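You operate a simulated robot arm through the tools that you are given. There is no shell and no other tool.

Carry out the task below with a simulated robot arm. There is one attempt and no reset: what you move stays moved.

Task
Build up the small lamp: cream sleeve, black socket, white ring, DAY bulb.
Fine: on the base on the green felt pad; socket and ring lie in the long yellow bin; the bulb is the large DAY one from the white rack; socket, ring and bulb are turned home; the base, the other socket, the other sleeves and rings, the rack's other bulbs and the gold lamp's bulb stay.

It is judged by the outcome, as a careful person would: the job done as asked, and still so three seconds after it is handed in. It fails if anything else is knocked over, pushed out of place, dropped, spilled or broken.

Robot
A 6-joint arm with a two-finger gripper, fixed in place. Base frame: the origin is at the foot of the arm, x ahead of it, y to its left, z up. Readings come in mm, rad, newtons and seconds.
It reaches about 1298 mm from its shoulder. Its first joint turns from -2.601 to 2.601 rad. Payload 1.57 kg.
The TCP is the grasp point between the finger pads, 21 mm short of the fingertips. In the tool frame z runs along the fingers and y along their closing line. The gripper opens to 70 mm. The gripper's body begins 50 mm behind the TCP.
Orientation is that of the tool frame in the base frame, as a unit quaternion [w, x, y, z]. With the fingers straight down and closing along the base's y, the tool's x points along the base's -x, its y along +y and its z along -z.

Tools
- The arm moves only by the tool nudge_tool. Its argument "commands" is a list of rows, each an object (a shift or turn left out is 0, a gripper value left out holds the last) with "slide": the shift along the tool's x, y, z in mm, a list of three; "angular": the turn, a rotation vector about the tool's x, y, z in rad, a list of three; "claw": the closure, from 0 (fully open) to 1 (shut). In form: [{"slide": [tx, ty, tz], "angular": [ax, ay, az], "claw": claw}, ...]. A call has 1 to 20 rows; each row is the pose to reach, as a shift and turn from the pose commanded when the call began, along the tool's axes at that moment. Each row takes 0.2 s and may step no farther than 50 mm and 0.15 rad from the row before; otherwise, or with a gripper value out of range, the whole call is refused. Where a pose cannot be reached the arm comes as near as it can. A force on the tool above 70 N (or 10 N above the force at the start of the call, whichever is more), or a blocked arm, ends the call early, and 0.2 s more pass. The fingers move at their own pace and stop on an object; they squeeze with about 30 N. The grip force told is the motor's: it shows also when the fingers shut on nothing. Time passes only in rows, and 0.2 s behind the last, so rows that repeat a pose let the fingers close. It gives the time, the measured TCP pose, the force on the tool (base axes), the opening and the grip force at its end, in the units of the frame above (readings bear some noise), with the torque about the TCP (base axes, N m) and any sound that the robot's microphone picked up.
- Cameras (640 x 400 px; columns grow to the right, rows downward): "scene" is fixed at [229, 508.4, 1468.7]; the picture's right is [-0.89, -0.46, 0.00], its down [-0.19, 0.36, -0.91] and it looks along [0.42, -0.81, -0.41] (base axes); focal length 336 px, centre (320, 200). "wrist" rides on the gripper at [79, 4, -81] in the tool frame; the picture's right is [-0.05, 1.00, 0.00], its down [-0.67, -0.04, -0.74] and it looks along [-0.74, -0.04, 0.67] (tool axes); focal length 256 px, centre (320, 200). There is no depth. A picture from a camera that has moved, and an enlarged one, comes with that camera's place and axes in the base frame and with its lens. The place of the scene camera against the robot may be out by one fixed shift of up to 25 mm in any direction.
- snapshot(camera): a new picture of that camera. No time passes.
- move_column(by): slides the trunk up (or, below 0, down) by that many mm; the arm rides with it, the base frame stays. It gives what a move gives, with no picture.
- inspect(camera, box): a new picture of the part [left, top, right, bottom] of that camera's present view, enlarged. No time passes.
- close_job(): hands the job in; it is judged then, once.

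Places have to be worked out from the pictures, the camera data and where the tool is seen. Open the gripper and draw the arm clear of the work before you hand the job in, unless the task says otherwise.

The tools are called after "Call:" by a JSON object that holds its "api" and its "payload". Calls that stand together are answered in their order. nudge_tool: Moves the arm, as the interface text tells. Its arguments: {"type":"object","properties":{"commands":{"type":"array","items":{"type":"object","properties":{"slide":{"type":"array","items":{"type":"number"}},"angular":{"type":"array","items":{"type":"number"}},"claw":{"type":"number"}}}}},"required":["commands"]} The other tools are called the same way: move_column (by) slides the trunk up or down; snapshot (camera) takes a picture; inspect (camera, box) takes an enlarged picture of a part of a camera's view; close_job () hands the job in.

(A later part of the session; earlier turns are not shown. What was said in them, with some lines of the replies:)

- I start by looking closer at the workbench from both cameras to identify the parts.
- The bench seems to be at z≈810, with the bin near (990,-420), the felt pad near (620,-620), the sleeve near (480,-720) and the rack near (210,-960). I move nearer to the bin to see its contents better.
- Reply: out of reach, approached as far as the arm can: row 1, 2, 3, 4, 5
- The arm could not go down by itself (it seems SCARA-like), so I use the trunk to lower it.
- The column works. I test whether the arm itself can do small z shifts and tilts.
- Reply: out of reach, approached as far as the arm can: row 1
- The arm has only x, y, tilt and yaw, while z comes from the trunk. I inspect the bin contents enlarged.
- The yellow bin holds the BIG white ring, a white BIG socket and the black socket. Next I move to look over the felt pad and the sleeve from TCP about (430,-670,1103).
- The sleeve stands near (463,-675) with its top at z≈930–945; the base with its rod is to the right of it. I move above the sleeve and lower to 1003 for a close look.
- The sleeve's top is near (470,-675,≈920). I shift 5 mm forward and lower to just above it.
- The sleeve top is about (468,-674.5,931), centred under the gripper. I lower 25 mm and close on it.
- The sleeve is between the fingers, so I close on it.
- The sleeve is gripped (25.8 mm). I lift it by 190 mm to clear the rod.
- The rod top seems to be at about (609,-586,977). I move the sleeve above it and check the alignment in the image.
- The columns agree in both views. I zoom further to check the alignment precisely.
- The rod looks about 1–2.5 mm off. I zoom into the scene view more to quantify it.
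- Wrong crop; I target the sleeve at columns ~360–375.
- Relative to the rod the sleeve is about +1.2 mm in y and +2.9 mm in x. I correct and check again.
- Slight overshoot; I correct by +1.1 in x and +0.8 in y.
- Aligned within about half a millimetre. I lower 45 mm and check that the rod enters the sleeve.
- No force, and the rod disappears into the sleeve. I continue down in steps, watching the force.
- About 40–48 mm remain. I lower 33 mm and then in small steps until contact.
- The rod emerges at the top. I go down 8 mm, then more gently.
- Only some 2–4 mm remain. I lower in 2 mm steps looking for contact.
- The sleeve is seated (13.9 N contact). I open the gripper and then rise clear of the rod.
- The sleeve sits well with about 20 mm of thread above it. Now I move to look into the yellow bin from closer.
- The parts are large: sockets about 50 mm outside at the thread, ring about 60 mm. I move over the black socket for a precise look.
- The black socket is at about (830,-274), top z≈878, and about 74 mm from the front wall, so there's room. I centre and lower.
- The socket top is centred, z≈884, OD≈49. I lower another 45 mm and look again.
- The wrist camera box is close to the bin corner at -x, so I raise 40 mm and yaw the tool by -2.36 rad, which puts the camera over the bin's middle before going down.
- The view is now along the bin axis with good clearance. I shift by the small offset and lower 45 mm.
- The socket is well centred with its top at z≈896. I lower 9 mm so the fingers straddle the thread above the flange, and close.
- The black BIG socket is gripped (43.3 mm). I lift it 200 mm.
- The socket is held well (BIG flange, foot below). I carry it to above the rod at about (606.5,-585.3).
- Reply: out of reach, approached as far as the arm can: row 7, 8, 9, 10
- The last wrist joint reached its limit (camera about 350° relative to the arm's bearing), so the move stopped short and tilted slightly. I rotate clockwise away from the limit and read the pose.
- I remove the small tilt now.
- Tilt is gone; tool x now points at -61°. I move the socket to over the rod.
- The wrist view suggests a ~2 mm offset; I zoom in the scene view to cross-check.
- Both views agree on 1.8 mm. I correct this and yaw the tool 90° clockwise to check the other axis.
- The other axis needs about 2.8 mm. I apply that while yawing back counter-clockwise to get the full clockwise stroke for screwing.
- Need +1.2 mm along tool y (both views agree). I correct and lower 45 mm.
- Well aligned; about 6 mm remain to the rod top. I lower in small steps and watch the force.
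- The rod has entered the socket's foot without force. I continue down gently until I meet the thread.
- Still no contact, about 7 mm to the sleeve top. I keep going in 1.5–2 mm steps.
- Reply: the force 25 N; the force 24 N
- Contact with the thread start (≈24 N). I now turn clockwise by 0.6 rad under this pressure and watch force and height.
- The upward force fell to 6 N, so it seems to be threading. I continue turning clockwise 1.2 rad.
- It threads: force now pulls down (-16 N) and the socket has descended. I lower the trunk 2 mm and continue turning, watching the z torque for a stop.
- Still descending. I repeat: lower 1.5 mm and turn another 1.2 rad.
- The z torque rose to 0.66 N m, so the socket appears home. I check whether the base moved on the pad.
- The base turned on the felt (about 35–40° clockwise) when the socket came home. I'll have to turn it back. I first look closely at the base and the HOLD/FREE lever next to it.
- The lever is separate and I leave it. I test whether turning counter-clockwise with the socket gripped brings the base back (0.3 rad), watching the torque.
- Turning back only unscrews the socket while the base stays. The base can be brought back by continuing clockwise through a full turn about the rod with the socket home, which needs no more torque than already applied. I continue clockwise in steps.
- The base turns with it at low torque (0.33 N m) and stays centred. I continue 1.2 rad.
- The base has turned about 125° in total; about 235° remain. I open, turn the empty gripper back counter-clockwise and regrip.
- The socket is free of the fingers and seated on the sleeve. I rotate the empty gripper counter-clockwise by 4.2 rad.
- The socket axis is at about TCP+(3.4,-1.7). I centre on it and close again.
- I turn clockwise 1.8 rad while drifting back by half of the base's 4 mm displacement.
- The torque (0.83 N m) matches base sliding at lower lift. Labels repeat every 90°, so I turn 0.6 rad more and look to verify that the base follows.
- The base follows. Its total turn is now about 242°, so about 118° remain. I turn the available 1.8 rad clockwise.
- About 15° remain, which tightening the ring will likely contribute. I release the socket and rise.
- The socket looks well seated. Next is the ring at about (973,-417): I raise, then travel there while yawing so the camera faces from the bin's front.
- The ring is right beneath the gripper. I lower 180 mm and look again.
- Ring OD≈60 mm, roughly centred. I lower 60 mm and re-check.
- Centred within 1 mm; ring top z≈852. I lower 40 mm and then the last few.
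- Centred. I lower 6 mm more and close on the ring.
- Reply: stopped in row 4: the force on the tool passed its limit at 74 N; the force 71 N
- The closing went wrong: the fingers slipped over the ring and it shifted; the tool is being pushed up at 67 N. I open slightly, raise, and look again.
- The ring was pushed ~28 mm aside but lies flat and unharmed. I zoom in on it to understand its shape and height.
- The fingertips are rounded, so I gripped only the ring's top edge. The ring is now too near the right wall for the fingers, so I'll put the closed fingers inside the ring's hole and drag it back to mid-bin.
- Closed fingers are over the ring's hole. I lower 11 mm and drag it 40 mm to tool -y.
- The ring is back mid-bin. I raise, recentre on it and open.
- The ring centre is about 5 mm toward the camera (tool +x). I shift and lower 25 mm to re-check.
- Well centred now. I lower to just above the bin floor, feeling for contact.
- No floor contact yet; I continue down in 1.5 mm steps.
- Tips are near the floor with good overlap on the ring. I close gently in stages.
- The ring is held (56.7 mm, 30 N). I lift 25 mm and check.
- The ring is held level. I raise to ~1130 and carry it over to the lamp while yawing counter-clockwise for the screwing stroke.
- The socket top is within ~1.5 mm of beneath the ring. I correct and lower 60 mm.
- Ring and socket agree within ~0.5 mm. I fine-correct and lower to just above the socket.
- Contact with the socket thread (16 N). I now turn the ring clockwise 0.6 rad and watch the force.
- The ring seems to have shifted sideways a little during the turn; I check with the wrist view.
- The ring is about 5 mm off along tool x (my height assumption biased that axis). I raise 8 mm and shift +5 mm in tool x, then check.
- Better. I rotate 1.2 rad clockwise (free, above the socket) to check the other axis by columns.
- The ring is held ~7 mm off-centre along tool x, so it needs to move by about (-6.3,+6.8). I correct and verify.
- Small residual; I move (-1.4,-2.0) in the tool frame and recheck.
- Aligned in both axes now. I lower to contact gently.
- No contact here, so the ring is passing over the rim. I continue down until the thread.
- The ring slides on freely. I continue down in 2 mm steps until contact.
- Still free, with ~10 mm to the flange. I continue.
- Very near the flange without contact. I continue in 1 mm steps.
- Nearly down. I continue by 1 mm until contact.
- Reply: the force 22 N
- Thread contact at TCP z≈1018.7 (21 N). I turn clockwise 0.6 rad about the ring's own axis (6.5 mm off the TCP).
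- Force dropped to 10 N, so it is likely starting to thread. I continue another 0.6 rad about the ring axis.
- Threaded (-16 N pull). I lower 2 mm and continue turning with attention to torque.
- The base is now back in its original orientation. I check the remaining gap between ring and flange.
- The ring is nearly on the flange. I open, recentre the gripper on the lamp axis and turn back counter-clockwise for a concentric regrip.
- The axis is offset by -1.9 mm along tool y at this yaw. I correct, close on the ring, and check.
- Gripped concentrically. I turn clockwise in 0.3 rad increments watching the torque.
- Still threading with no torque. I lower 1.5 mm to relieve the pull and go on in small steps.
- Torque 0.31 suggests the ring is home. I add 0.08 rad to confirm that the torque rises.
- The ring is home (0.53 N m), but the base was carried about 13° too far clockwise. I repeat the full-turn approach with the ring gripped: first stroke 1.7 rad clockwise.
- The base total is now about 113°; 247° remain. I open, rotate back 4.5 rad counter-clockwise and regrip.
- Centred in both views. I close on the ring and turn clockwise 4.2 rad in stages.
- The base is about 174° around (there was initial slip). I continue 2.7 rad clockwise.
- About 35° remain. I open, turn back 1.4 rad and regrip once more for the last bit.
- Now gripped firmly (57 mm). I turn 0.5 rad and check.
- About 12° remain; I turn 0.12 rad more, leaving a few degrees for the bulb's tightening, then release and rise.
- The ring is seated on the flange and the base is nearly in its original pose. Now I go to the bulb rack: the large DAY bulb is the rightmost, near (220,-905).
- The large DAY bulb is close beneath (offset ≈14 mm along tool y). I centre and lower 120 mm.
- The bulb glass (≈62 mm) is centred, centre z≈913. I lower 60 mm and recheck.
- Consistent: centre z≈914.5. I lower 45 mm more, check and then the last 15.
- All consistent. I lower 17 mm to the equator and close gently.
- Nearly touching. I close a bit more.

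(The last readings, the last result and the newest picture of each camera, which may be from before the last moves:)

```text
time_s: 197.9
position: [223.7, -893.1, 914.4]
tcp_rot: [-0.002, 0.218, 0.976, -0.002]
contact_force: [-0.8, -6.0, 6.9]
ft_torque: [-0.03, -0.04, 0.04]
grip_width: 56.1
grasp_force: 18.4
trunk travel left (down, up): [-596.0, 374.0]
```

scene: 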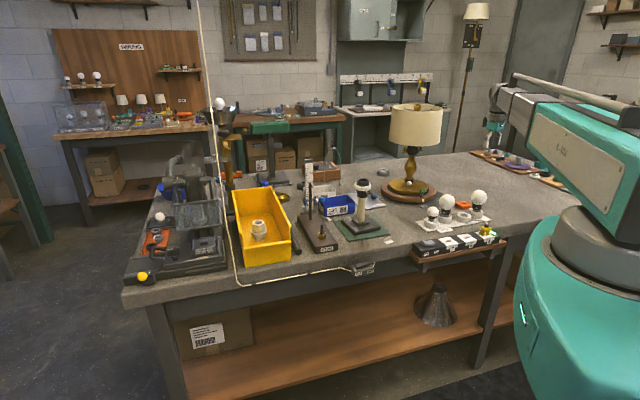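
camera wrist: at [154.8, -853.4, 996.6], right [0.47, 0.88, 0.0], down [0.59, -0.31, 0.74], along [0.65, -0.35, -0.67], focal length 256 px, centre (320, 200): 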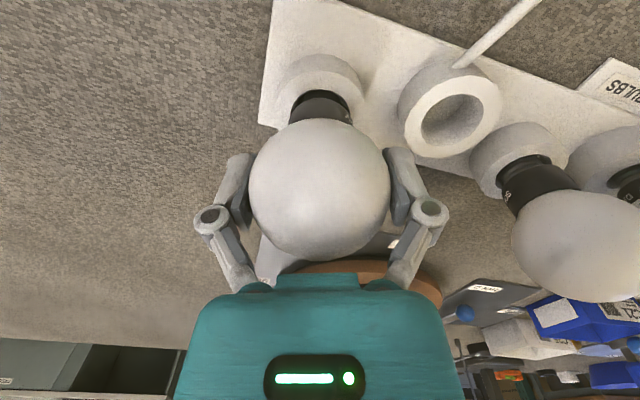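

Contact at 18 N. I hold a moment, then lift 8 mm and check.

Call:
{"api": "nudge_tool", "payload": {"commands": [{"claw": 0.3}, {"claw": 0.3}]}}

Call:
{"api": "move_column", "payload": {"by": 8}}

Call:
{"api": "inspect", "payload": {"camera": "scene", "box": [440, 160, 520, 230]}}

Call:
{"api": "snapshot", "payload": {"camera": "wrist"}}

```text
time_s: 198.5
position: [223.6, -892.2, 915.8]
tcp_rot: [-0.002, 0.218, 0.976, -0.002]
contact_force: [0.3, -7.5, 7.0]
ft_torque: [-0.05, 0.01, 0.05]
grip_width: 56.0
grasp_force: 18.0
trunk travel left (down, up): [-596.0, 374.0]
```

```text
time_s: 199.1
position: [225.2, -892.8, 923.8]
tcp_rot: [-0.001, 0.218, 0.976, -0.002]
contact_force: [-0.1, -0.3, -1.5]
ft_torque: [-0.01, 0.0, 0.0]
grip_width: 56.1
grasp_force: 18.0
trunk travel left (down, up): [-604.0, 366.0]
```

```text
5.71 times, centred on (480, 195) of scene
camera zoom: at [229.0, 508.4, 1468.7], right [-0.89, -0.46, 0.0], down [-0.19, 0.36, -0.91], along [0.42, -0.81, -0.41], focal length 1920 px, centre (-594, 229)
```

zoom: 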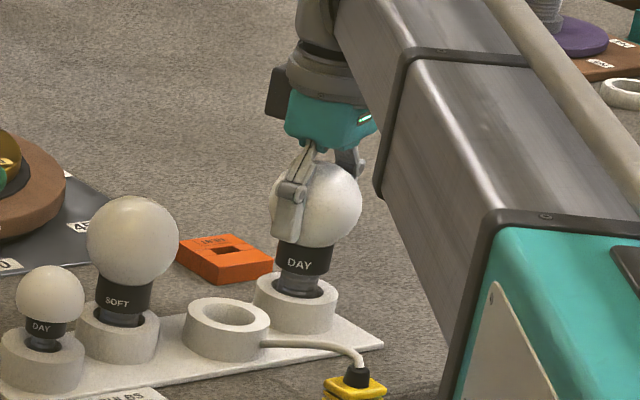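

```text
taken
camera wrist: at [155.0, -853.0, 1004.7], right [0.47, 0.88, 0.0], down [0.59, -0.31, 0.74], along [0.65, -0.35, -0.67], focal length 256 px, centre (320, 200)
```

wrist: 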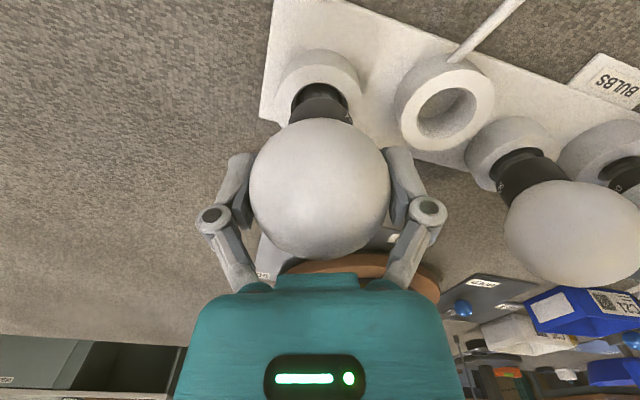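

The bulb came up with the gripper. I lift it 245 mm.

Call:
{"api": "move_column", "payload": {"by": 60}}

Call:
{"api": "inspect", "payload": {"camera": "scene", "box": [440, 130, 520, 230]}}

Call:
{"api": "move_column", "payload": {"by": 185}}

Call:
{"api": "snapshot", "payload": {"camera": "wrist"}}

```text
time_s: 200.1
position: [224.3, -891.1, 983.0]
tcp_rot: [-0.001, 0.218, 0.976, -0.002]
contact_force: [0.4, 0.1, -0.7]
ft_torque: [-0.01, -0.03, 0.01]
grip_width: 56.0
grasp_force: 18.4
trunk travel left (down, up): [-664.0, 306.0]
```

```text
4.00 times, centred on (480, 180) of scene
camera zoom: at [229.0, 508.4, 1468.7], right [-0.89, -0.46, 0.0], down [-0.19, 0.36, -0.91], along [0.42, -0.81, -0.41], focal length 1344 px, centre (-320, 280)
```

zoom: 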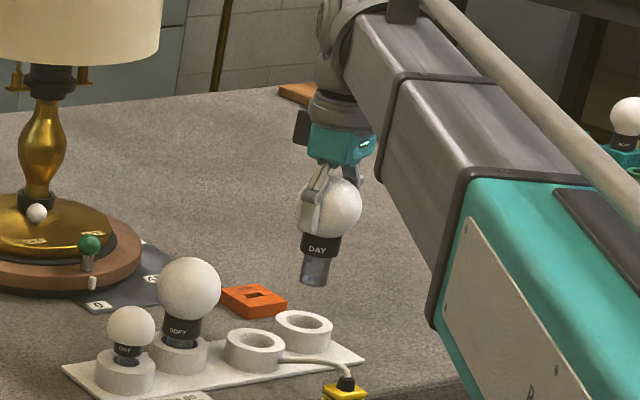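

```text
time_s: 202.1
position: [223.7, -893.0, 1167.5]
tcp_rot: [-0.001, 0.218, 0.976, -0.001]
contact_force: [0.1, -0.6, 0.0]
ft_torque: [0.0, 0.03, 0.03]
grip_width: 55.8
grasp_force: 17.5
trunk travel left (down, up): [-849.0, 121.0]
```

```text
taken
camera wrist: at [155.0, -853.3, 1249.6], right [0.47, 0.88, 0.0], down [0.59, -0.31, 0.74], along [0.65, -0.35, -0.67], focal length 256 px, centre (320, 200)
```

wrist: 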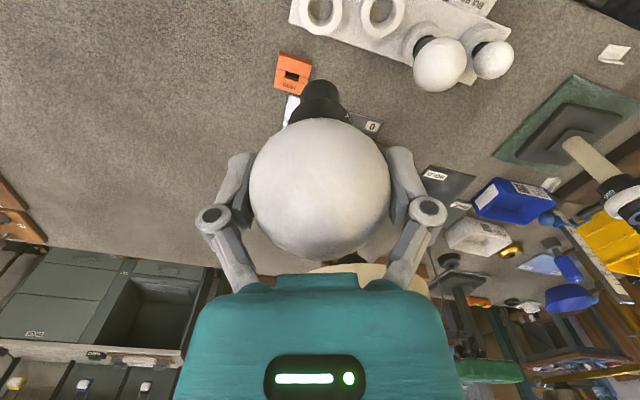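

The bulb hangs upright. I carry it to above the lamp while yawing counter-clockwise for the screwing stroke.

Call:
{"api": "nudge_tool", "payload": {"commands": [{"slide": [-11.5, 23.1, 0], "angular": [0, 0, -0.125], "claw": 0.3}, {"slide": [-23.1, 46.1, 0], "angular": [0, 0, -0.25]}, {"slide": [-34.6, 69.2, 0], "angular": [0, 0, -0.376]}, {"slide": [-46.1, 92.3, 0], "angular": [0, 0, -0.501]}, {"slide": [-57.6, 115.4, 0], "angular": [0, 0, -0.626]}, {"slide": [-69.2, 138.4, 0], "angular": [0, 0, -0.752]}, {"slide": [-80.7, 161.5, 0], "angular": [0, 0, -0.877]}, {"slide": [-92.2, 184.6, 0], "angular": [0, 0, -1.002]}, {"slide": [-103.7, 207.7, 0], "angular": [0, 0, -1.127]}, {"slide": [-115.3, 230.7, 0], "angular": [0, 0, -1.253]}, {"slide": [-126.8, 253.8, 0], "angular": [0, 0, -1.378]}, {"slide": [-138.3, 276.9, 0], "angular": [0, 0, -1.503]}, {"slide": [-149.8, 300, 0], "angular": [0, 0, -1.628]}, {"slide": [-161.4, 323, 0], "angular": [0, 0, -1.754]}, {"slide": [-172.9, 346.1, 0], "angular": [0, 0, -1.879]}, {"slide": [-184.4, 369.2, 0], "angular": [0, 0, -2.004]}, {"slide": [-195.9, 392.3, 0], "angular": [0, 0, -2.129]}, {"slide": [-207.5, 415.3, 0], "angular": [0, 0, -2.255]}, {"slide": [-219, 438.4, 0], "angular": [0, 0, -2.38]}, {"slide": [-219, 438.4, 0], "angular": [0, 0, -2.38]}]}}

Call:
{"api": "snapshot", "payload": {"camera": "wrist"}}

Call:
{"api": "inspect", "payload": {"camera": "scene", "box": [335, 120, 395, 220]}}

```text
time_s: 206.3
position: [609.0, -590.8, 1169.4]
tcp_rot: [0.003, 0.825, -0.565, -0.001]
contact_force: [-0.4, 0.4, -0.7]
ft_torque: [0.02, 0.0, 0.01]
grip_width: 56.0
grasp_force: 18.1
trunk travel left (down, up): [-849.0, 121.0]
```

```text
taken
camera wrist: at [635.0, -663.6, 1249.6], right [-0.95, -0.31, 0.0], down [-0.2, 0.64, 0.74], along [-0.24, 0.71, -0.67], focal length 256 px, centre (320, 200)
```

wrist: 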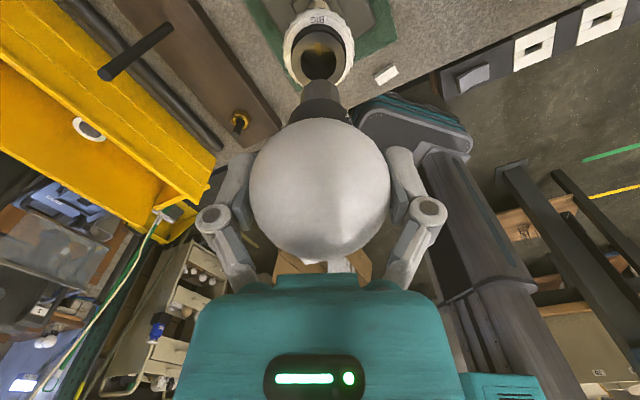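

```text
4.00 times, centred on (365, 170) of scene
camera zoom: at [229.0, 508.4, 1468.7], right [-0.89, -0.46, 0.0], down [-0.19, 0.36, -0.91], along [0.42, -0.81, -0.41], focal length 1344 px, centre (140, 320)
```

zoom: 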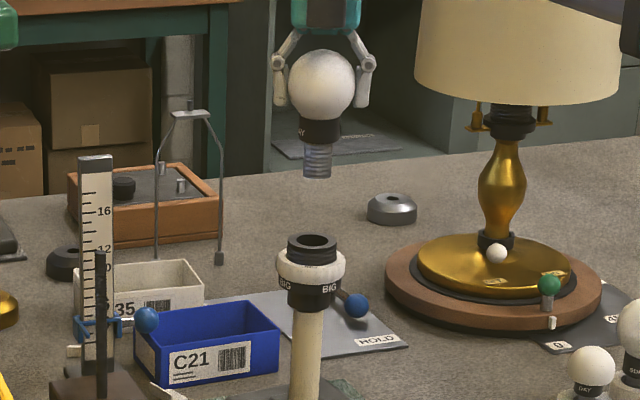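

The bulb is roughly above the socket. I lower 45 mm and rotate 1.2 rad clockwise to check both axes.

Call:
{"api": "move_column", "payload": {"by": -45}}

Call:
{"api": "inspect", "payload": {"camera": "scene", "box": [345, 150, 381, 190]}}

Call:
{"api": "inspect", "payload": {"camera": "wrist", "box": [250, 0, 390, 130]}}

Call:
{"api": "nudge_tool", "payload": {"commands": [{"angular": [0, 0, 0.12]}, {"angular": [0, 0, 0.24]}, {"angular": [0, 0, 0.36]}, {"angular": [0, 0, 0.48]}, {"angular": [0, 0, 0.6]}, {"angular": [0, 0, 0.72]}, {"angular": [0, 0, 0.84]}, {"angular": [0, 0, 0.96]}, {"angular": [0, 0, 1.08]}, {"angular": [0, 0, 1.2]}, {"angular": [0, 0, 1.2]}]}}

Call:
{"api": "inspect", "payload": {"camera": "scene", "box": [345, 150, 381, 190]}}

Call:
{"api": "inspect", "payload": {"camera": "wrist", "box": [250, 0, 390, 130]}}

```text
time_s: 207.2
position: [610.0, -588.8, 1123.9]
tcp_rot: [0.003, 0.824, -0.566, -0.001]
contact_force: [0.4, -0.9, -0.6]
ft_torque: [0.0, 0.0, 0.02]
grip_width: 55.8
grasp_force: 17.8
trunk travel left (down, up): [-804.0, 166.0]
```

```text
10.00 times, centred on (363, 170) of scene
camera zoom: at [229.0, 508.4, 1468.7], right [-0.89, -0.46, 0.0], down [-0.19, 0.36, -0.91], along [0.42, -0.81, -0.41], focal length 3360 px, centre (-110, 500)
```

zoom: 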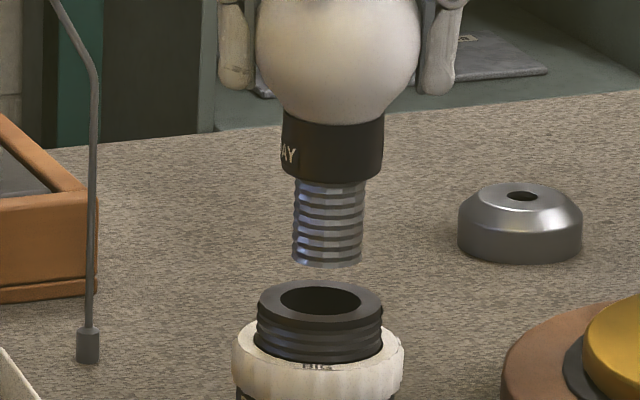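

```text
3.08 times, centred on (320, 65) of wrist
camera zoom: at [634.6, -663.8, 1204.7], right [-0.95, -0.31, 0.0], down [-0.2, 0.64, 0.74], along [-0.23, 0.71, -0.67], focal length 788 px, centre (320, 615)
```

zoom: 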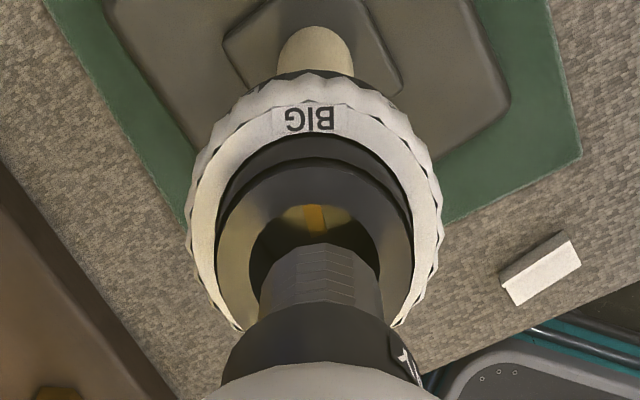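

```text
time_s: 209.6
position: [609.6, -591.3, 1121.7]
tcp_rot: [-0.002, -0.361, 0.933, -0.002]
contact_force: [-0.4, -0.8, -0.7]
ft_torque: [-0.02, -0.02, 0.01]
grip_width: 55.8
grasp_force: 18.1
trunk travel left (down, up): [-804.0, 166.0]
```

```text
10.00 times, centred on (363, 170) of scene
camera zoom: at [229.0, 508.4, 1468.7], right [-0.89, -0.46, 0.0], down [-0.19, 0.36, -0.91], along [0.42, -0.81, -0.41], focal length 3360 px, centre (-110, 500)
```

zoom: 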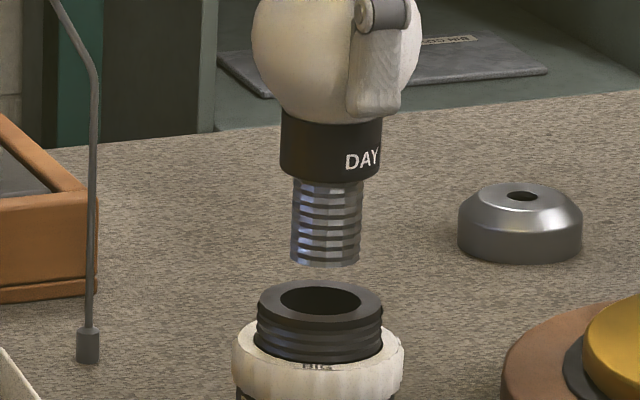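

```text
3.08 times, centred on (320, 65) of wrist
camera zoom: at [548.6, -638.8, 1204.9], right [-0.63, 0.77, 0.0], down [0.52, 0.42, 0.74], along [0.57, 0.47, -0.67], focal length 788 px, centre (320, 615)
```

zoom: 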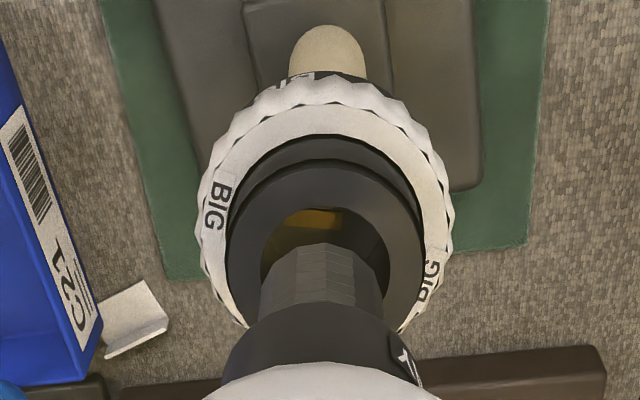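

The bulb needs about (+0.4,+2.0) mm. I correct and check again.

Call:
{"api": "nudge_tool", "payload": {"commands": [{"slide": [-1.65, 1.2, 0]}, {"slide": [-1.65, 1.2, 0]}, {"slide": [-1.65, 1.2, 0]}]}}

Call:
{"api": "inspect", "payload": {"camera": "scene", "box": [350, 160, 376, 185]}}

Call:
{"api": "inspect", "payload": {"camera": "wrist", "box": [250, 0, 390, 130]}}

```text
time_s: 210.4
position: [610.4, -587.5, 1122.8]
tcp_rot: [-0.002, -0.361, 0.932, -0.001]
contact_force: [0.8, -0.4, -1.1]
ft_torque: [0.01, 0.0, -0.01]
grip_width: 56.2
grasp_force: 18.4
trunk travel left (down, up): [-804.0, 166.0]
```

```text
16.00 times, centred on (363, 172) of scene
camera zoom: at [229.0, 508.4, 1468.7], right [-0.89, -0.46, 0.0], down [-0.19, 0.36, -0.91], along [0.42, -0.81, -0.41], focal length 5376 px, centre (-368, 640)
```

zoom: 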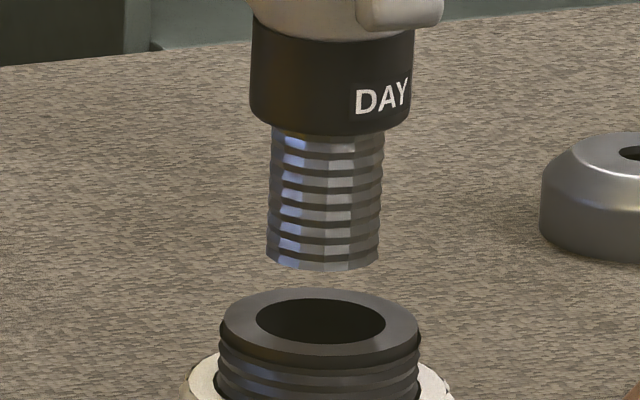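

```text
3.08 times, centred on (320, 65) of wrist
camera zoom: at [549.2, -636.6, 1204.9], right [-0.63, 0.77, 0.0], down [0.52, 0.42, 0.74], along [0.57, 0.47, -0.67], focal length 788 px, centre (320, 615)
```

zoom: 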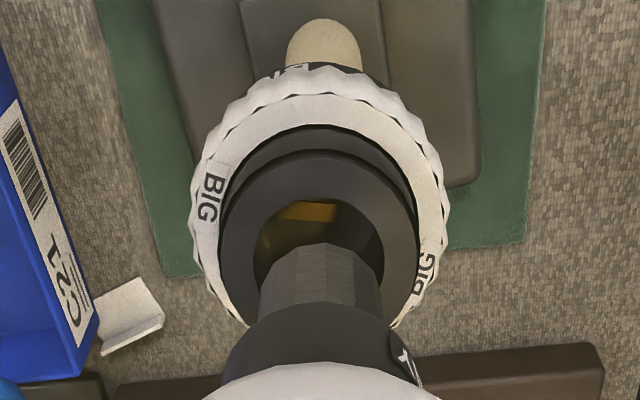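

Aligned within half a millimetre. I lower toward the socket in steps.

Call:
{"api": "move_column", "payload": {"by": -14}}

Call:
{"api": "move_column", "payload": {"by": -4}}

Call:
{"api": "move_column", "payload": {"by": -4}}

Call:
{"api": "inspect", "payload": {"camera": "scene", "box": [350, 160, 376, 185]}}

```text
time_s: 211.0
position: [609.9, -587.7, 1109.3]
tcp_rot: [-0.002, -0.362, 0.932, 0.0]
contact_force: [0.1, 0.1, -0.9]
ft_torque: [-0.02, -0.01, -0.01]
grip_width: 56.1
grasp_force: 18.5
trunk travel left (down, up): [-790.0, 180.0]
```

```text
time_s: 211.5
position: [609.0, -587.3, 1104.9]
tcp_rot: [-0.003, -0.361, 0.932, -0.001]
contact_force: [0.3, 0.3, -0.4]
ft_torque: [0.01, 0.0, -0.02]
grip_width: 56.1
grasp_force: 18.5
trunk travel left (down, up): [-786.0, 184.0]
```

```text
time_s: 212.1
position: [610.5, -588.1, 1100.8]
tcp_rot: [-0.002, -0.361, 0.932, -0.001]
contact_force: [-0.2, 0.9, -0.1]
ft_torque: [-0.03, 0.0, 0.0]
grip_width: 56.1
grasp_force: 17.8
trunk travel left (down, up): [-782.0, 188.0]
```

```text
16.00 times, centred on (363, 172) of scene
camera zoom: at [229.0, 508.4, 1468.7], right [-0.89, -0.46, 0.0], down [-0.19, 0.36, -0.91], along [0.42, -0.81, -0.41], focal length 5376 px, centre (-368, 640)
```

zoom: 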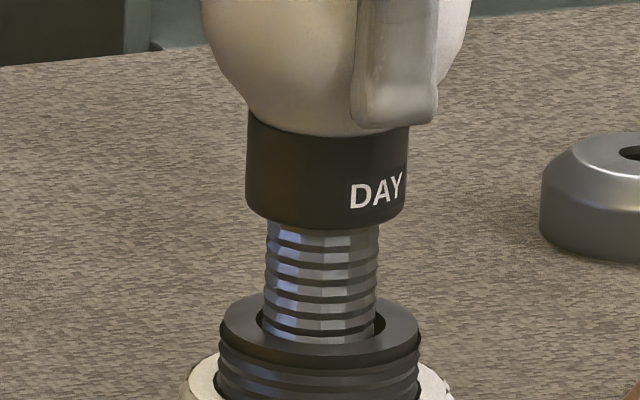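

The base enters the socket freely. I continue down in 4 mm steps.

Call:
{"api": "move_column", "payload": {"by": -4}}

Call:
{"api": "move_column", "payload": {"by": -4}}

Call:
{"api": "move_column", "payload": {"by": -4}}

Call:
{"api": "move_column", "payload": {"by": -3}}

Call:
{"api": "inspect", "payload": {"camera": "scene", "box": [350, 160, 376, 185]}}

```text
time_s: 212.6
position: [610.7, -588.3, 1096.5]
tcp_rot: [-0.002, -0.362, 0.932, 0.0]
contact_force: [0.1, 0.1, -0.7]
ft_torque: [0.02, 0.02, 0.01]
grip_width: 55.8
grasp_force: 18.7
trunk travel left (down, up): [-778.0, 192.0]
```

```text
time_s: 213.1
position: [609.4, -587.7, 1093.0]
tcp_rot: [-0.003, -0.362, 0.932, 0.0]
contact_force: [0.1, 1.0, -0.1]
ft_torque: [-0.01, 0.01, -0.01]
grip_width: 55.8
grasp_force: 17.7
trunk travel left (down, up): [-774.0, 196.0]
```

```text
time_s: 213.7
position: [610.5, -587.9, 1089.1]
tcp_rot: [-0.003, -0.362, 0.932, -0.001]
contact_force: [-0.8, 0.0, -0.8]
ft_torque: [-0.03, -0.02, -0.04]
grip_width: 55.8
grasp_force: 17.7
trunk travel left (down, up): [-770.0, 200.0]
```

```text
time_s: 214.2
position: [610.7, -588.0, 1085.9]
tcp_rot: [-0.003, -0.362, 0.932, 0.0]
contact_force: [0.1, 0.5, -0.6]
ft_torque: [0.01, 0.02, 0.0]
grip_width: 56.2
grasp_force: 18.0
trunk travel left (down, up): [-767.0, 203.0]
```

```text
16.00 times, centred on (363, 172) of scene
camera zoom: at [229.0, 508.4, 1468.7], right [-0.89, -0.46, 0.0], down [-0.19, 0.36, -0.91], along [0.42, -0.81, -0.41], focal length 5376 px, centre (-368, 640)
```

zoom: 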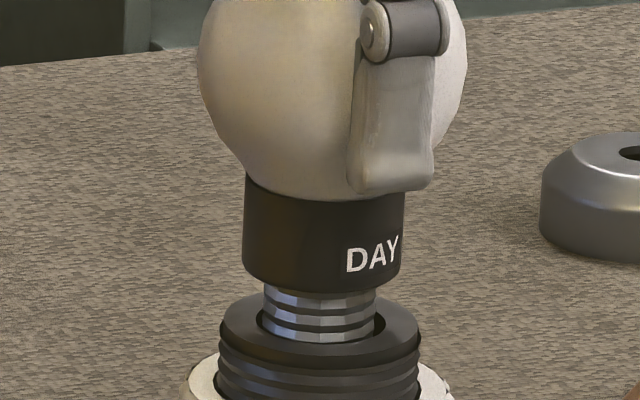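

About 12 mm remain. I go on in 2 mm then 1 mm steps.

Call:
{"api": "move_column", "payload": {"by": -2}}

Call:
{"api": "move_column", "payload": {"by": -2}}

Call:
{"api": "move_column", "payload": {"by": -1}}

Call:
{"api": "move_column", "payload": {"by": -1}}

Call:
{"api": "move_column", "payload": {"by": -1}}

```text
time_s: 214.7
position: [610.0, -587.8, 1083.6]
tcp_rot: [-0.003, -0.361, 0.932, -0.001]
contact_force: [1.0, 0.1, -0.3]
ft_torque: [0.03, -0.02, -0.03]
grip_width: 56.1
grasp_force: 18.6
trunk travel left (down, up): [-765.0, 205.0]
```

```text
time_s: 215.2
position: [609.5, -587.0, 1082.8]
tcp_rot: [-0.003, -0.362, 0.932, 0.0]
contact_force: [0.2, 0.3, -1.1]
ft_torque: [0.01, -0.04, 0.02]
grip_width: 56.0
grasp_force: 18.3
trunk travel left (down, up): [-763.0, 207.0]
```

```text
time_s: 215.7
position: [609.5, -587.1, 1081.4]
tcp_rot: [-0.002, -0.361, 0.933, -0.001]
contact_force: [1.3, 0.5, -0.4]
ft_torque: [-0.01, 0.01, 0.0]
grip_width: 55.9
grasp_force: 18.1
trunk travel left (down, up): [-762.0, 208.0]
```

```text
time_s: 216.2
position: [608.9, -587.0, 1080.7]
tcp_rot: [-0.003, -0.361, 0.933, -0.002]
contact_force: [0.4, -4.0, 12.2]
ft_torque: [-0.02, -0.04, 0.0]
grip_width: 56.2
grasp_force: 18.0
trunk travel left (down, up): [-761.0, 209.0]
```

```text
time_s: 216.7
position: [609.5, -587.7, 1079.1]
tcp_rot: [-0.003, -0.362, 0.932, -0.001]
contact_force: [1.3, -5.3, 11.3]
ft_torque: [-0.05, -0.04, -0.01]
grip_width: 55.7
grasp_force: 18.5
trunk travel left (down, up): [-760.0, 210.0]
```

Thread contact (≈12 N). I turn the bulb clockwise 0.6 rad.

Call:
{"api": "nudge_tool", "payload": {"commands": [{"angular": [0, 0, 0.12]}, {"angular": [0, 0, 0.24]}, {"angular": [0, 0, 0.36]}, {"angular": [0, 0, 0.48]}, {"angular": [0, 0, 0.6]}]}}

Call:
{"api": "inspect", "payload": {"camera": "scene", "box": [350, 160, 376, 185]}}

```text
time_s: 217.9
position: [609.0, -588.8, 1078.5]
tcp_rot: [-0.003, -0.068, 0.998, -0.001]
contact_force: [-1.5, -3.4, -4.2]
ft_torque: [0.1, 0.0, 0.02]
grip_width: 55.6
grasp_force: 17.7
trunk travel left (down, up): [-760.0, 210.0]
```

```text
16.00 times, centred on (363, 172) of scene
camera zoom: at [229.0, 508.4, 1468.7], right [-0.89, -0.46, 0.0], down [-0.19, 0.36, -0.91], along [0.42, -0.81, -0.41], focal length 5376 px, centre (-368, 640)
```

zoom: 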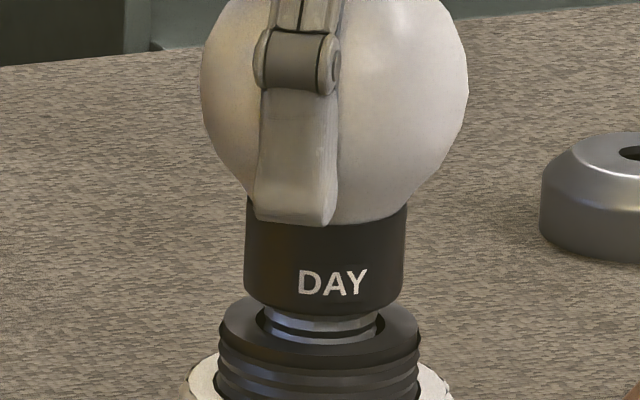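

It's threading (force turned to -4 N). I alternate lowering ~1 mm and turning 0.6 rad.

Call:
{"api": "move_column", "payload": {"by": -1}}

Call:
{"api": "nudge_tool", "payload": {"commands": [{"angular": [0, 0, 0.12]}, {"angular": [0, 0, 0.24]}, {"angular": [0, 0, 0.36]}, {"angular": [0, 0, 0.48]}, {"angular": [0, 0, 0.6]}]}}

Call:
{"api": "move_column", "payload": {"by": -1}}

Call:
{"api": "nudge_tool", "payload": {"commands": [{"angular": [0, 0, 0.12]}, {"angular": [0, 0, 0.24]}, {"angular": [0, 0, 0.36]}, {"angular": [0, 0, 0.48]}, {"angular": [0, 0, 0.6]}]}}

Call:
{"api": "inspect", "payload": {"camera": "scene", "box": [350, 160, 376, 185]}}

```text
time_s: 218.4
position: [610.2, -588.6, 1077.7]
tcp_rot: [-0.001, -0.07, 0.998, -0.002]
contact_force: [0.7, -4.7, 8.1]
ft_torque: [0.02, 0.04, 0.04]
grip_width: 56.1
grasp_force: 17.7
trunk travel left (down, up): [-759.0, 211.0]
```

```text
time_s: 219.7
position: [610.1, -586.5, 1076.2]
tcp_rot: [-0.001, 0.23, 0.973, -0.002]
contact_force: [0.2, -2.2, -4.4]
ft_torque: [0.11, 0.01, 0.0]
grip_width: 55.6
grasp_force: 17.7
trunk travel left (down, up): [-759.0, 211.0]
```

```text
time_s: 220.2
position: [610.1, -587.7, 1077.4]
tcp_rot: [-0.001, 0.229, 0.973, -0.002]
contact_force: [2.2, -5.9, 8.4]
ft_torque: [-0.01, 0.05, 0.0]
grip_width: 55.9
grasp_force: 18.0
trunk travel left (down, up): [-758.0, 212.0]
```

```text
time_s: 221.4
position: [609.1, -587.8, 1076.4]
tcp_rot: [-0.001, 0.506, 0.862, -0.002]
contact_force: [-0.4, -1.7, -5.3]
ft_torque: [0.21, 0.05, 0.02]
grip_width: 56.0
grasp_force: 18.1
trunk travel left (down, up): [-758.0, 212.0]
```

```text
16.00 times, centred on (363, 172) of scene
camera zoom: at [229.0, 508.4, 1468.7], right [-0.89, -0.46, 0.0], down [-0.19, 0.36, -0.91], along [0.42, -0.81, -0.41], focal length 5376 px, centre (-368, 640)
```

zoom: 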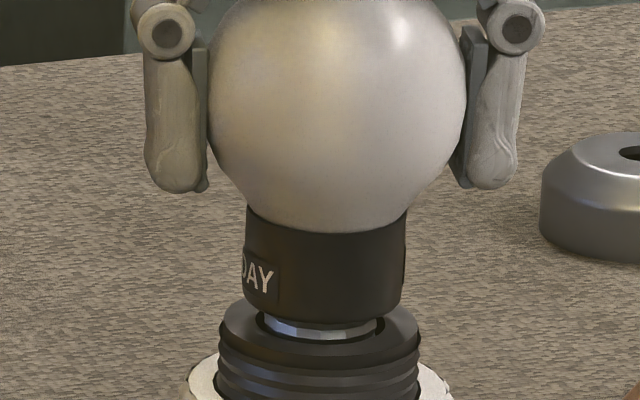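

Progressing smoothly. I continue with the same alternation.

Call:
{"api": "move_column", "payload": {"by": -1}}

Call:
{"api": "nudge_tool", "payload": {"commands": [{"angular": [0, 0, 0.12]}, {"angular": [0, 0, 0.24]}, {"angular": [0, 0, 0.36]}, {"angular": [0, 0, 0.48]}]}}

Call:
{"api": "move_column", "payload": {"by": -1}}

Call:
{"api": "nudge_tool", "payload": {"commands": [{"angular": [0, 0, 0.12]}, {"angular": [0, 0, 0.24]}, {"angular": [0, 0, 0.36]}]}}

Call:
{"api": "inspect", "payload": {"camera": "scene", "box": [350, 160, 376, 185]}}

```text
time_s: 221.9
position: [610.3, -588.1, 1075.2]
tcp_rot: [0.0, 0.507, 0.862, -0.002]
contact_force: [1.0, -4.2, 6.4]
ft_torque: [0.15, 0.04, 0.03]
grip_width: 55.9
grasp_force: 18.3
trunk travel left (down, up): [-757.0, 213.0]
```

```text
time_s: 222.9
position: [610.0, -587.6, 1075.0]
tcp_rot: [-0.001, 0.697, 0.717, -0.002]
contact_force: [1.4, -1.8, -2.6]
ft_torque: [0.16, -0.03, 0.02]
grip_width: 55.9
grasp_force: 17.9
trunk travel left (down, up): [-757.0, 213.0]
```

```text
time_s: 223.4
position: [610.6, -587.7, 1074.6]
tcp_rot: [0.0, 0.696, 0.718, -0.003]
contact_force: [3.9, -3.7, 9.6]
ft_torque: [0.13, -0.08, -0.02]
grip_width: 55.8
grasp_force: 17.6
trunk travel left (down, up): [-756.0, 214.0]
```

```text
time_s: 224.2
position: [609.0, -587.6, 1075.2]
tcp_rot: [-0.001, 0.814, 0.58, -0.003]
contact_force: [3.7, -2.0, 4.4]
ft_torque: [0.13, -0.11, 0.02]
grip_width: 56.0
grasp_force: 18.4
trunk travel left (down, up): [-756.0, 214.0]
```

```text
16.00 times, centred on (363, 172) of scene
camera zoom: at [229.0, 508.4, 1468.7], right [-0.89, -0.46, 0.0], down [-0.19, 0.36, -0.91], along [0.42, -0.81, -0.41], focal length 5376 px, centre (-368, 640)
```

zoom: 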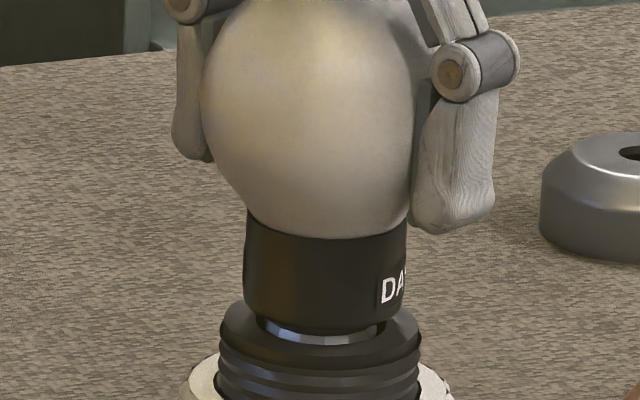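

Still threading at zero torque. I continue in 0.36 rad steps with small lowering.

Call:
{"api": "nudge_tool", "payload": {"commands": [{"angular": [0, 0, 0.12]}, {"angular": [0, 0, 0.24]}]}}

Call:
{"api": "nudge_tool", "payload": {"commands": [{"angular": [0, 0, 0.12]}, {"angular": [0, 0, 0.24]}]}}

Call:
{"api": "move_column", "payload": {"by": -1}}

Call:
{"api": "nudge_tool", "payload": {"commands": [{"angular": [0, 0, 0.12]}, {"angular": [0, 0, 0.24]}]}}

Call:
{"api": "inspect", "payload": {"camera": "scene", "box": [350, 160, 376, 185]}}

```text
time_s: 224.8
position: [610.0, -587.3, 1074.6]
tcp_rot: [-0.001, 0.877, 0.48, -0.002]
contact_force: [2.3, 0.1, -2.7]
ft_torque: [0.27, -0.02, -0.01]
grip_width: 55.9
grasp_force: 17.9
trunk travel left (down, up): [-756.0, 214.0]
```

```text
time_s: 225.4
position: [609.4, -588.7, 1073.1]
tcp_rot: [0.0, 0.929, 0.371, -0.002]
contact_force: [0.1, 1.8, -10.9]
ft_torque: [0.24, 0.02, 0.01]
grip_width: 55.9
grasp_force: 18.5
trunk travel left (down, up): [-756.0, 214.0]
```

```text
time_s: 225.9
position: [610.7, -588.3, 1074.3]
tcp_rot: [0.001, 0.929, 0.371, -0.003]
contact_force: [2.6, -1.1, 1.8]
ft_torque: [0.09, -0.01, 0.0]
grip_width: 55.9
grasp_force: 18.1
trunk travel left (down, up): [-755.0, 215.0]
```

```text
time_s: 226.5
position: [608.6, -587.8, 1073.9]
tcp_rot: [0.0, 0.966, 0.257, -0.003]
contact_force: [2.2, -2.2, 2.6]
ft_torque: [0.02, 0.0, 0.3]
grip_width: 55.1
grasp_force: 18.0
trunk travel left (down, up): [-755.0, 215.0]
```

```text
16.00 times, centred on (363, 172) of scene
camera zoom: at [229.0, 508.4, 1468.7], right [-0.89, -0.46, 0.0], down [-0.19, 0.36, -0.91], along [0.42, -0.81, -0.41], focal length 5376 px, centre (-368, 640)
```

zoom: 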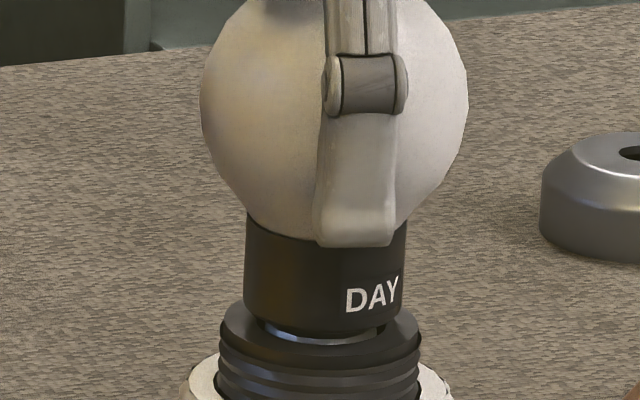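

Torque 0.30 N m: the bulb appears home. I add a small 0.1 rad to confirm and look at the base.

Call:
{"api": "nudge_tool", "payload": {"commands": [{"angular": [0, 0, 0.1]}]}}

Call:
{"api": "inspect", "payload": {"camera": "scene", "box": [340, 150, 400, 240]}}

Call:
{"api": "inspect", "payload": {"camera": "scene", "box": [350, 165, 376, 190]}}

```text
time_s: 226.9
position: [610.0, -587.3, 1073.9]
tcp_rot: [0.001, 0.978, 0.208, -0.002]
contact_force: [1.6, -2.8, 2.8]
ft_torque: [0.0, 0.02, 0.12]
grip_width: 53.8
grasp_force: 18.4
trunk travel left (down, up): [-755.0, 215.0]
```

```text
4.44 times, centred on (370, 195) of scene
camera zoom: at [229.0, 508.4, 1468.7], right [-0.89, -0.46, 0.0], down [-0.19, 0.36, -0.91], along [0.42, -0.81, -0.41], focal length 1493 px, centre (98, 222)
```

zoom: 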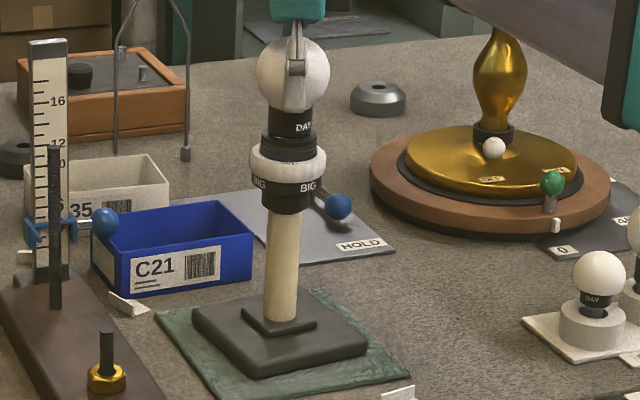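

```text
16.00 times, centred on (363, 178) of scene
camera zoom: at [229.0, 508.4, 1468.7], right [-0.89, -0.46, 0.0], down [-0.19, 0.36, -0.91], along [0.42, -0.81, -0.41], focal length 5376 px, centre (-368, 560)
```

zoom: 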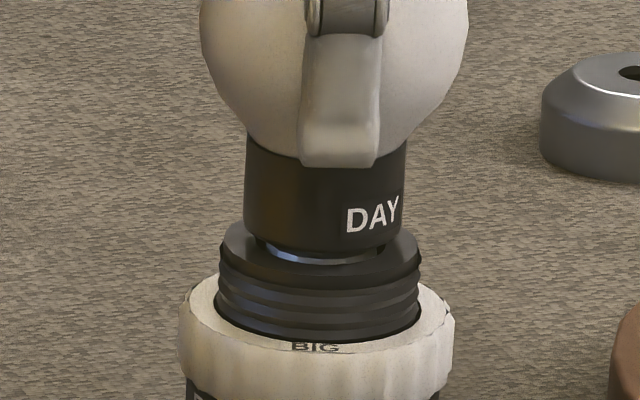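

The fingers now slip on the glass while the DAY label stays put, so the bulb is at its stop, and the base is near its original orientation. I release and regrip once to verify the stop.

Call:
{"api": "nudge_tool", "payload": {"commands": [{"claw": 0.1}, {"claw": 0}, {"claw": 0}]}}

Call:
{"api": "snapshot", "payload": {"camera": "wrist"}}

Call:
{"api": "inspect", "payload": {"camera": "scene", "box": [345, 145, 381, 190]}}

```text
time_s: 227.7
position: [609.9, -587.5, 1074.5]
tcp_rot: [0.001, 0.978, 0.209, -0.003]
contact_force: [-0.1, 0.0, 0.7]
ft_torque: [0.02, -0.01, -0.02]
grip_width: 70.0
grasp_force: 0.1
trunk travel left (down, up): [-755.0, 215.0]
```

```text
taken
camera wrist: at [684.2, -557.7, 1155.1], right [0.36, -0.93, 0.0], down [-0.62, -0.24, 0.75], along [-0.7, -0.27, -0.66], focal length 256 px, centre (320, 200)
```

wrist: 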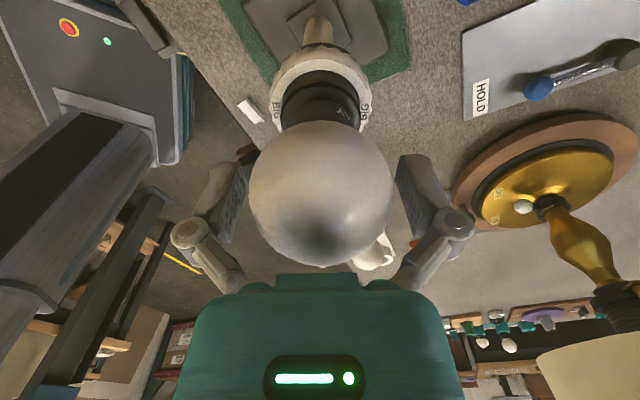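

```text
8.89 times, centred on (363, 168) of scene
camera zoom: at [229.0, 508.4, 1468.7], right [-0.89, -0.46, 0.0], down [-0.19, 0.36, -0.91], along [0.42, -0.81, -0.41], focal length 2987 px, centre (-62, 489)
```

zoom: 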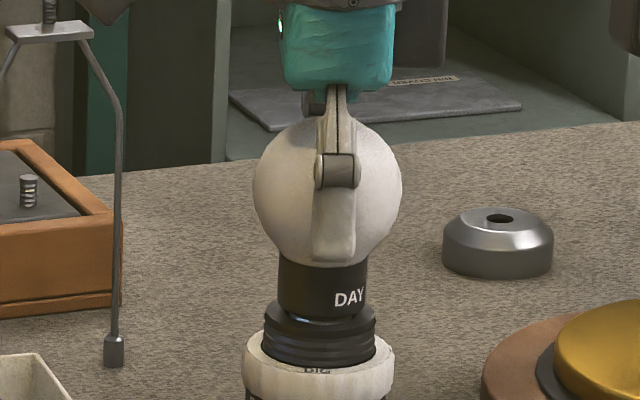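

The bulb stands well. I close again at the same light grip and turn 0.2 rad clockwise to verify the stop.

Call:
{"api": "nudge_tool", "payload": {"commands": [{"claw": 0.1}, {"claw": 0.2}, {"claw": 0.3}, {"claw": 0.3}, {"claw": 0.3}]}}

Call:
{"api": "nudge_tool", "payload": {"commands": [{"angular": [0, 0, 0.08]}, {"angular": [0, 0, 0.16]}]}}

Call:
{"api": "inspect", "payload": {"camera": "scene", "box": [350, 165, 376, 190]}}

Call:
{"api": "inspect", "payload": {"camera": "scene", "box": [340, 170, 400, 240]}}

```text
time_s: 228.9
position: [609.3, -588.0, 1073.7]
tcp_rot: [0.001, 0.978, 0.209, -0.003]
contact_force: [2.8, -3.0, 7.7]
ft_torque: [-0.07, -0.11, 0.01]
grip_width: 53.6
grasp_force: 17.7
trunk travel left (down, up): [-755.0, 215.0]
```

```text
time_s: 229.5
position: [609.1, -588.1, 1073.2]
tcp_rot: [0.001, 0.992, 0.13, -0.002]
contact_force: [0.4, -1.0, -0.6]
ft_torque: [0.05, 0.01, 0.74]
grip_width: 54.1
grasp_force: 18.0
trunk travel left (down, up): [-755.0, 215.0]
```

```text
16.00 times, centred on (363, 178) of scene
camera zoom: at [229.0, 508.4, 1468.7], right [-0.89, -0.46, 0.0], down [-0.19, 0.36, -0.91], along [0.42, -0.81, -0.41], focal length 5376 px, centre (-368, 560)
```

zoom: 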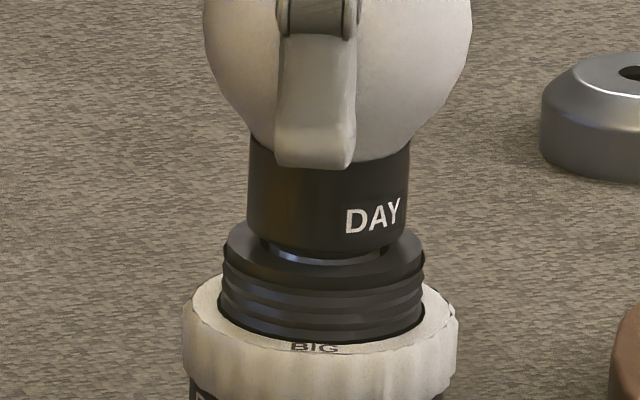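

```text
5.71 times, centred on (370, 205) of scene
camera zoom: at [229.0, 508.4, 1468.7], right [-0.89, -0.46, 0.0], down [-0.19, 0.36, -0.91], along [0.42, -0.81, -0.41], focal length 1920 px, centre (34, 171)
```

zoom: 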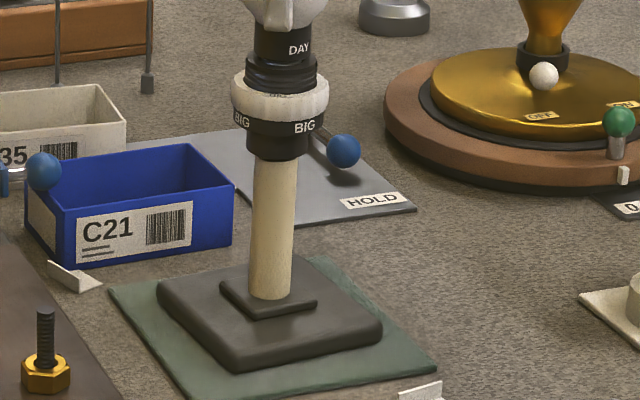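

Torque rose to 0.74 N m with no further turning, so the bulb is home. I release and rise clear.

Call:
{"api": "nudge_tool", "payload": {"commands": [{"claw": 0.1}, {"claw": 0}, {"claw": 0}, {"claw": 0}]}}

Call:
{"api": "move_column", "payload": {"by": 130}}

Call:
{"api": "snapshot", "payload": {"camera": "wrist"}}

Call:
{"api": "inspect", "payload": {"camera": "scene", "box": [330, 130, 410, 245]}}

```text
time_s: 230.5
position: [610.7, -587.7, 1073.4]
tcp_rot: [0.001, 0.992, 0.13, -0.002]
contact_force: [-0.2, 0.3, -0.8]
ft_torque: [0.03, -0.02, 0.0]
grip_width: 70.1
grasp_force: 0.0
trunk travel left (down, up): [-755.0, 215.0]
```

```text
time_s: 232.1
position: [608.6, -588.0, 1203.9]
tcp_rot: [0.002, 0.991, 0.131, -0.002]
contact_force: [0.3, -0.5, -0.2]
ft_torque: [0.01, 0.01, -0.03]
grip_width: 70.0
grasp_force: 0.0
trunk travel left (down, up): [-885.0, 85.0]
```

```text
taken
camera wrist: at [688.0, -570.0, 1285.1], right [0.21, -0.98, 0.0], down [-0.65, -0.14, 0.75], along [-0.73, -0.16, -0.66], focal length 256 px, centre (320, 200)
```

wrist: 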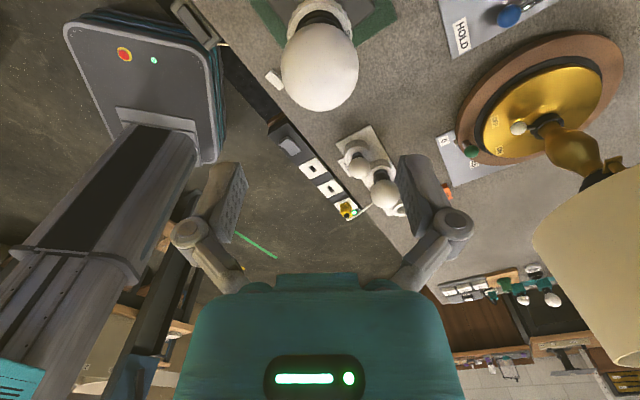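

```text
3.48 times, centred on (370, 188) of scene
camera zoom: at [229.0, 508.4, 1468.7], right [-0.89, -0.46, 0.0], down [-0.19, 0.36, -0.91], along [0.42, -0.81, -0.41], focal length 1169 px, centre (146, 244)
```

zoom: 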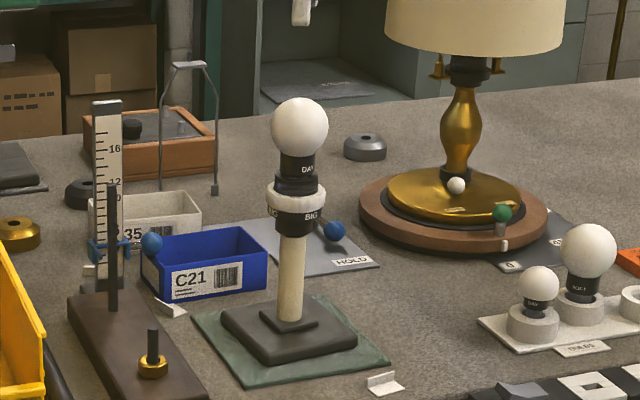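

The lamp is assembled and standing upright. I retreat to the start area and check the whole scene.

Call:
{"api": "nudge_tool", "payload": {"commands": [{"slide": [15.7, -36.3, 0]}, {"slide": [31.4, -72.5, 0]}, {"slide": [47.1, -108.8, 0]}, {"slide": [62.8, -145, 0]}, {"slide": [78.4, -181.3, 0]}, {"slide": [94.1, -217.5, 0]}, {"slide": [109.8, -253.8, 0]}, {"slide": [125.5, -290, 0]}]}}

Call:
{"api": "snapshot", "payload": {"camera": "scene"}}

Call:
{"api": "inspect", "payload": {"camera": "scene", "box": [220, 170, 400, 280]}}

Call:
{"api": "inspect", "payload": {"camera": "scene", "box": [380, 140, 580, 270]}}

Call:
{"api": "inspect", "payload": {"camera": "scene", "box": [345, 160, 385, 200]}}

```text
time_s: 233.9
position: [656.1, -273.9, 1203.7]
tcp_rot: [0.001, 0.991, 0.13, -0.003]
contact_force: [-0.3, 0.7, -1.1]
ft_torque: [-0.03, 0.0, -0.02]
grip_width: 69.9
grasp_force: 0.1
trunk travel left (down, up): [-885.0, 85.0]
```

```text
taken
```

scene: 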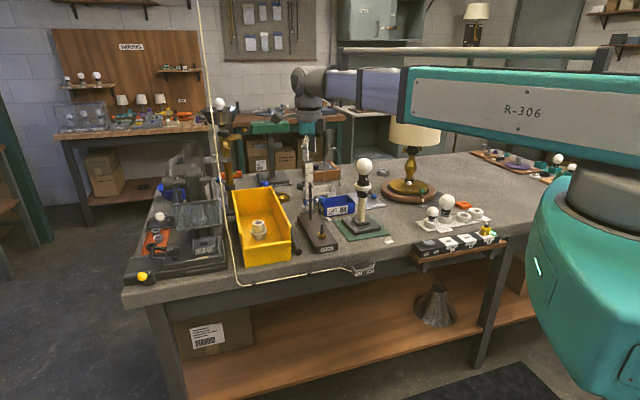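

```text
3.56 times, centred on (310, 225) of scene
camera zoom: at [229.0, 508.4, 1468.7], right [-0.89, -0.46, 0.0], down [-0.19, 0.36, -0.91], along [0.42, -0.81, -0.41], focal length 1195 px, centre (356, 111)
```

zoom: 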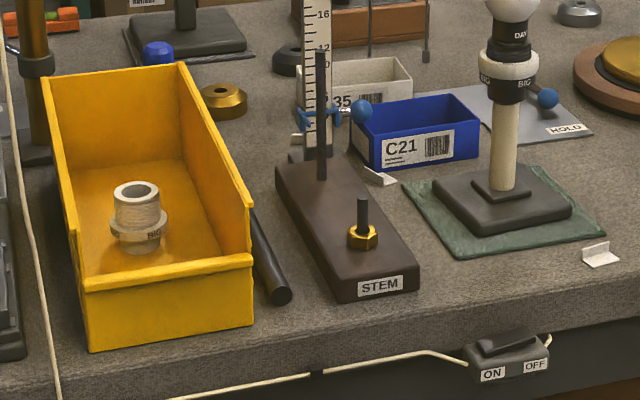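

```text
3.08 times, centred on (480, 205) of scene
camera zoom: at [229.0, 508.4, 1468.7], right [-0.89, -0.46, 0.0], down [-0.19, 0.36, -0.91], along [0.42, -0.81, -0.41], focal length 1034 px, centre (-172, 185)
```

zoom: 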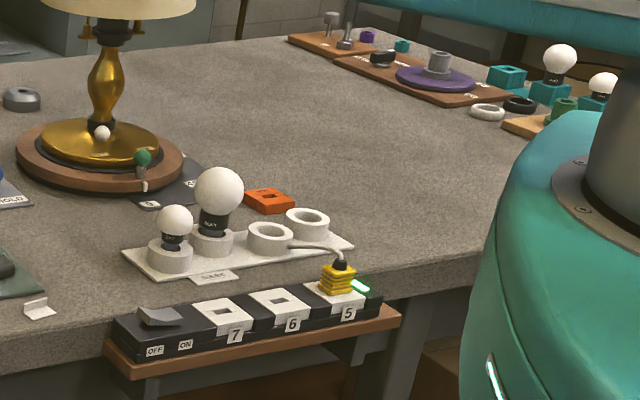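

```text
10.00 times, centred on (365, 180) of scene
camera zoom: at [229.0, 508.4, 1468.7], right [-0.89, -0.46, 0.0], down [-0.19, 0.36, -0.91], along [0.42, -0.81, -0.41], focal length 3360 px, centre (-130, 400)
```

zoom: 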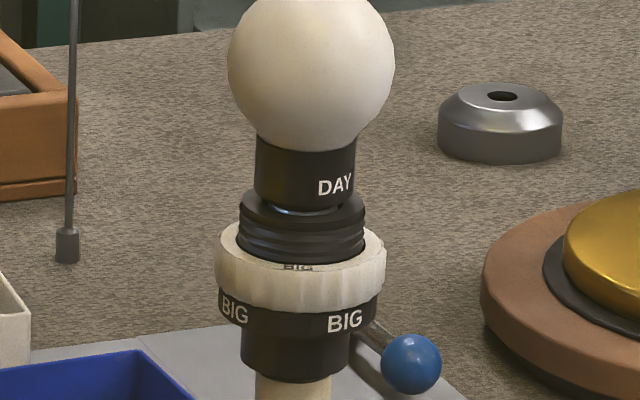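

All four parts are fitted and tight: the sleeve sits on the base and the socket, ring and DAY bulb are turned home. The base is in its place on the pad within a few degrees, and the white socket, rack bulbs and gold lamp look unchanged. The arm is clear, so I hand in the job.

Call:
{"api": "close_job", "payload": {}}

```text
The job is handed in.
```

The small lamp is built on the base on the green felt pad: cream sleeve, black socket, white ring and the large DAY bulb. I've handed it in. The socket, ring and bulb are each turned home; I checked this by the rise in turning torque when each one reached its stop.

- **Base turned:** The base turned with the parts as they tightened. I turned it on clockwise through full laps, and it now sits about 6 to 7 degrees from its original angle, within a few millimetres of its original spot on the pad.
- **Ring slipped:** The white ring slipped on my first grip and moved about 28 mm inside the bin. I moved it back and picked it up cleanly; I saw no damage to the ring.
- **Other parts:** In the final pictures the white socket, the two bulbs left in the rack and the gold lamp look unmoved. The gripper is open and the arm is back near its starting position.
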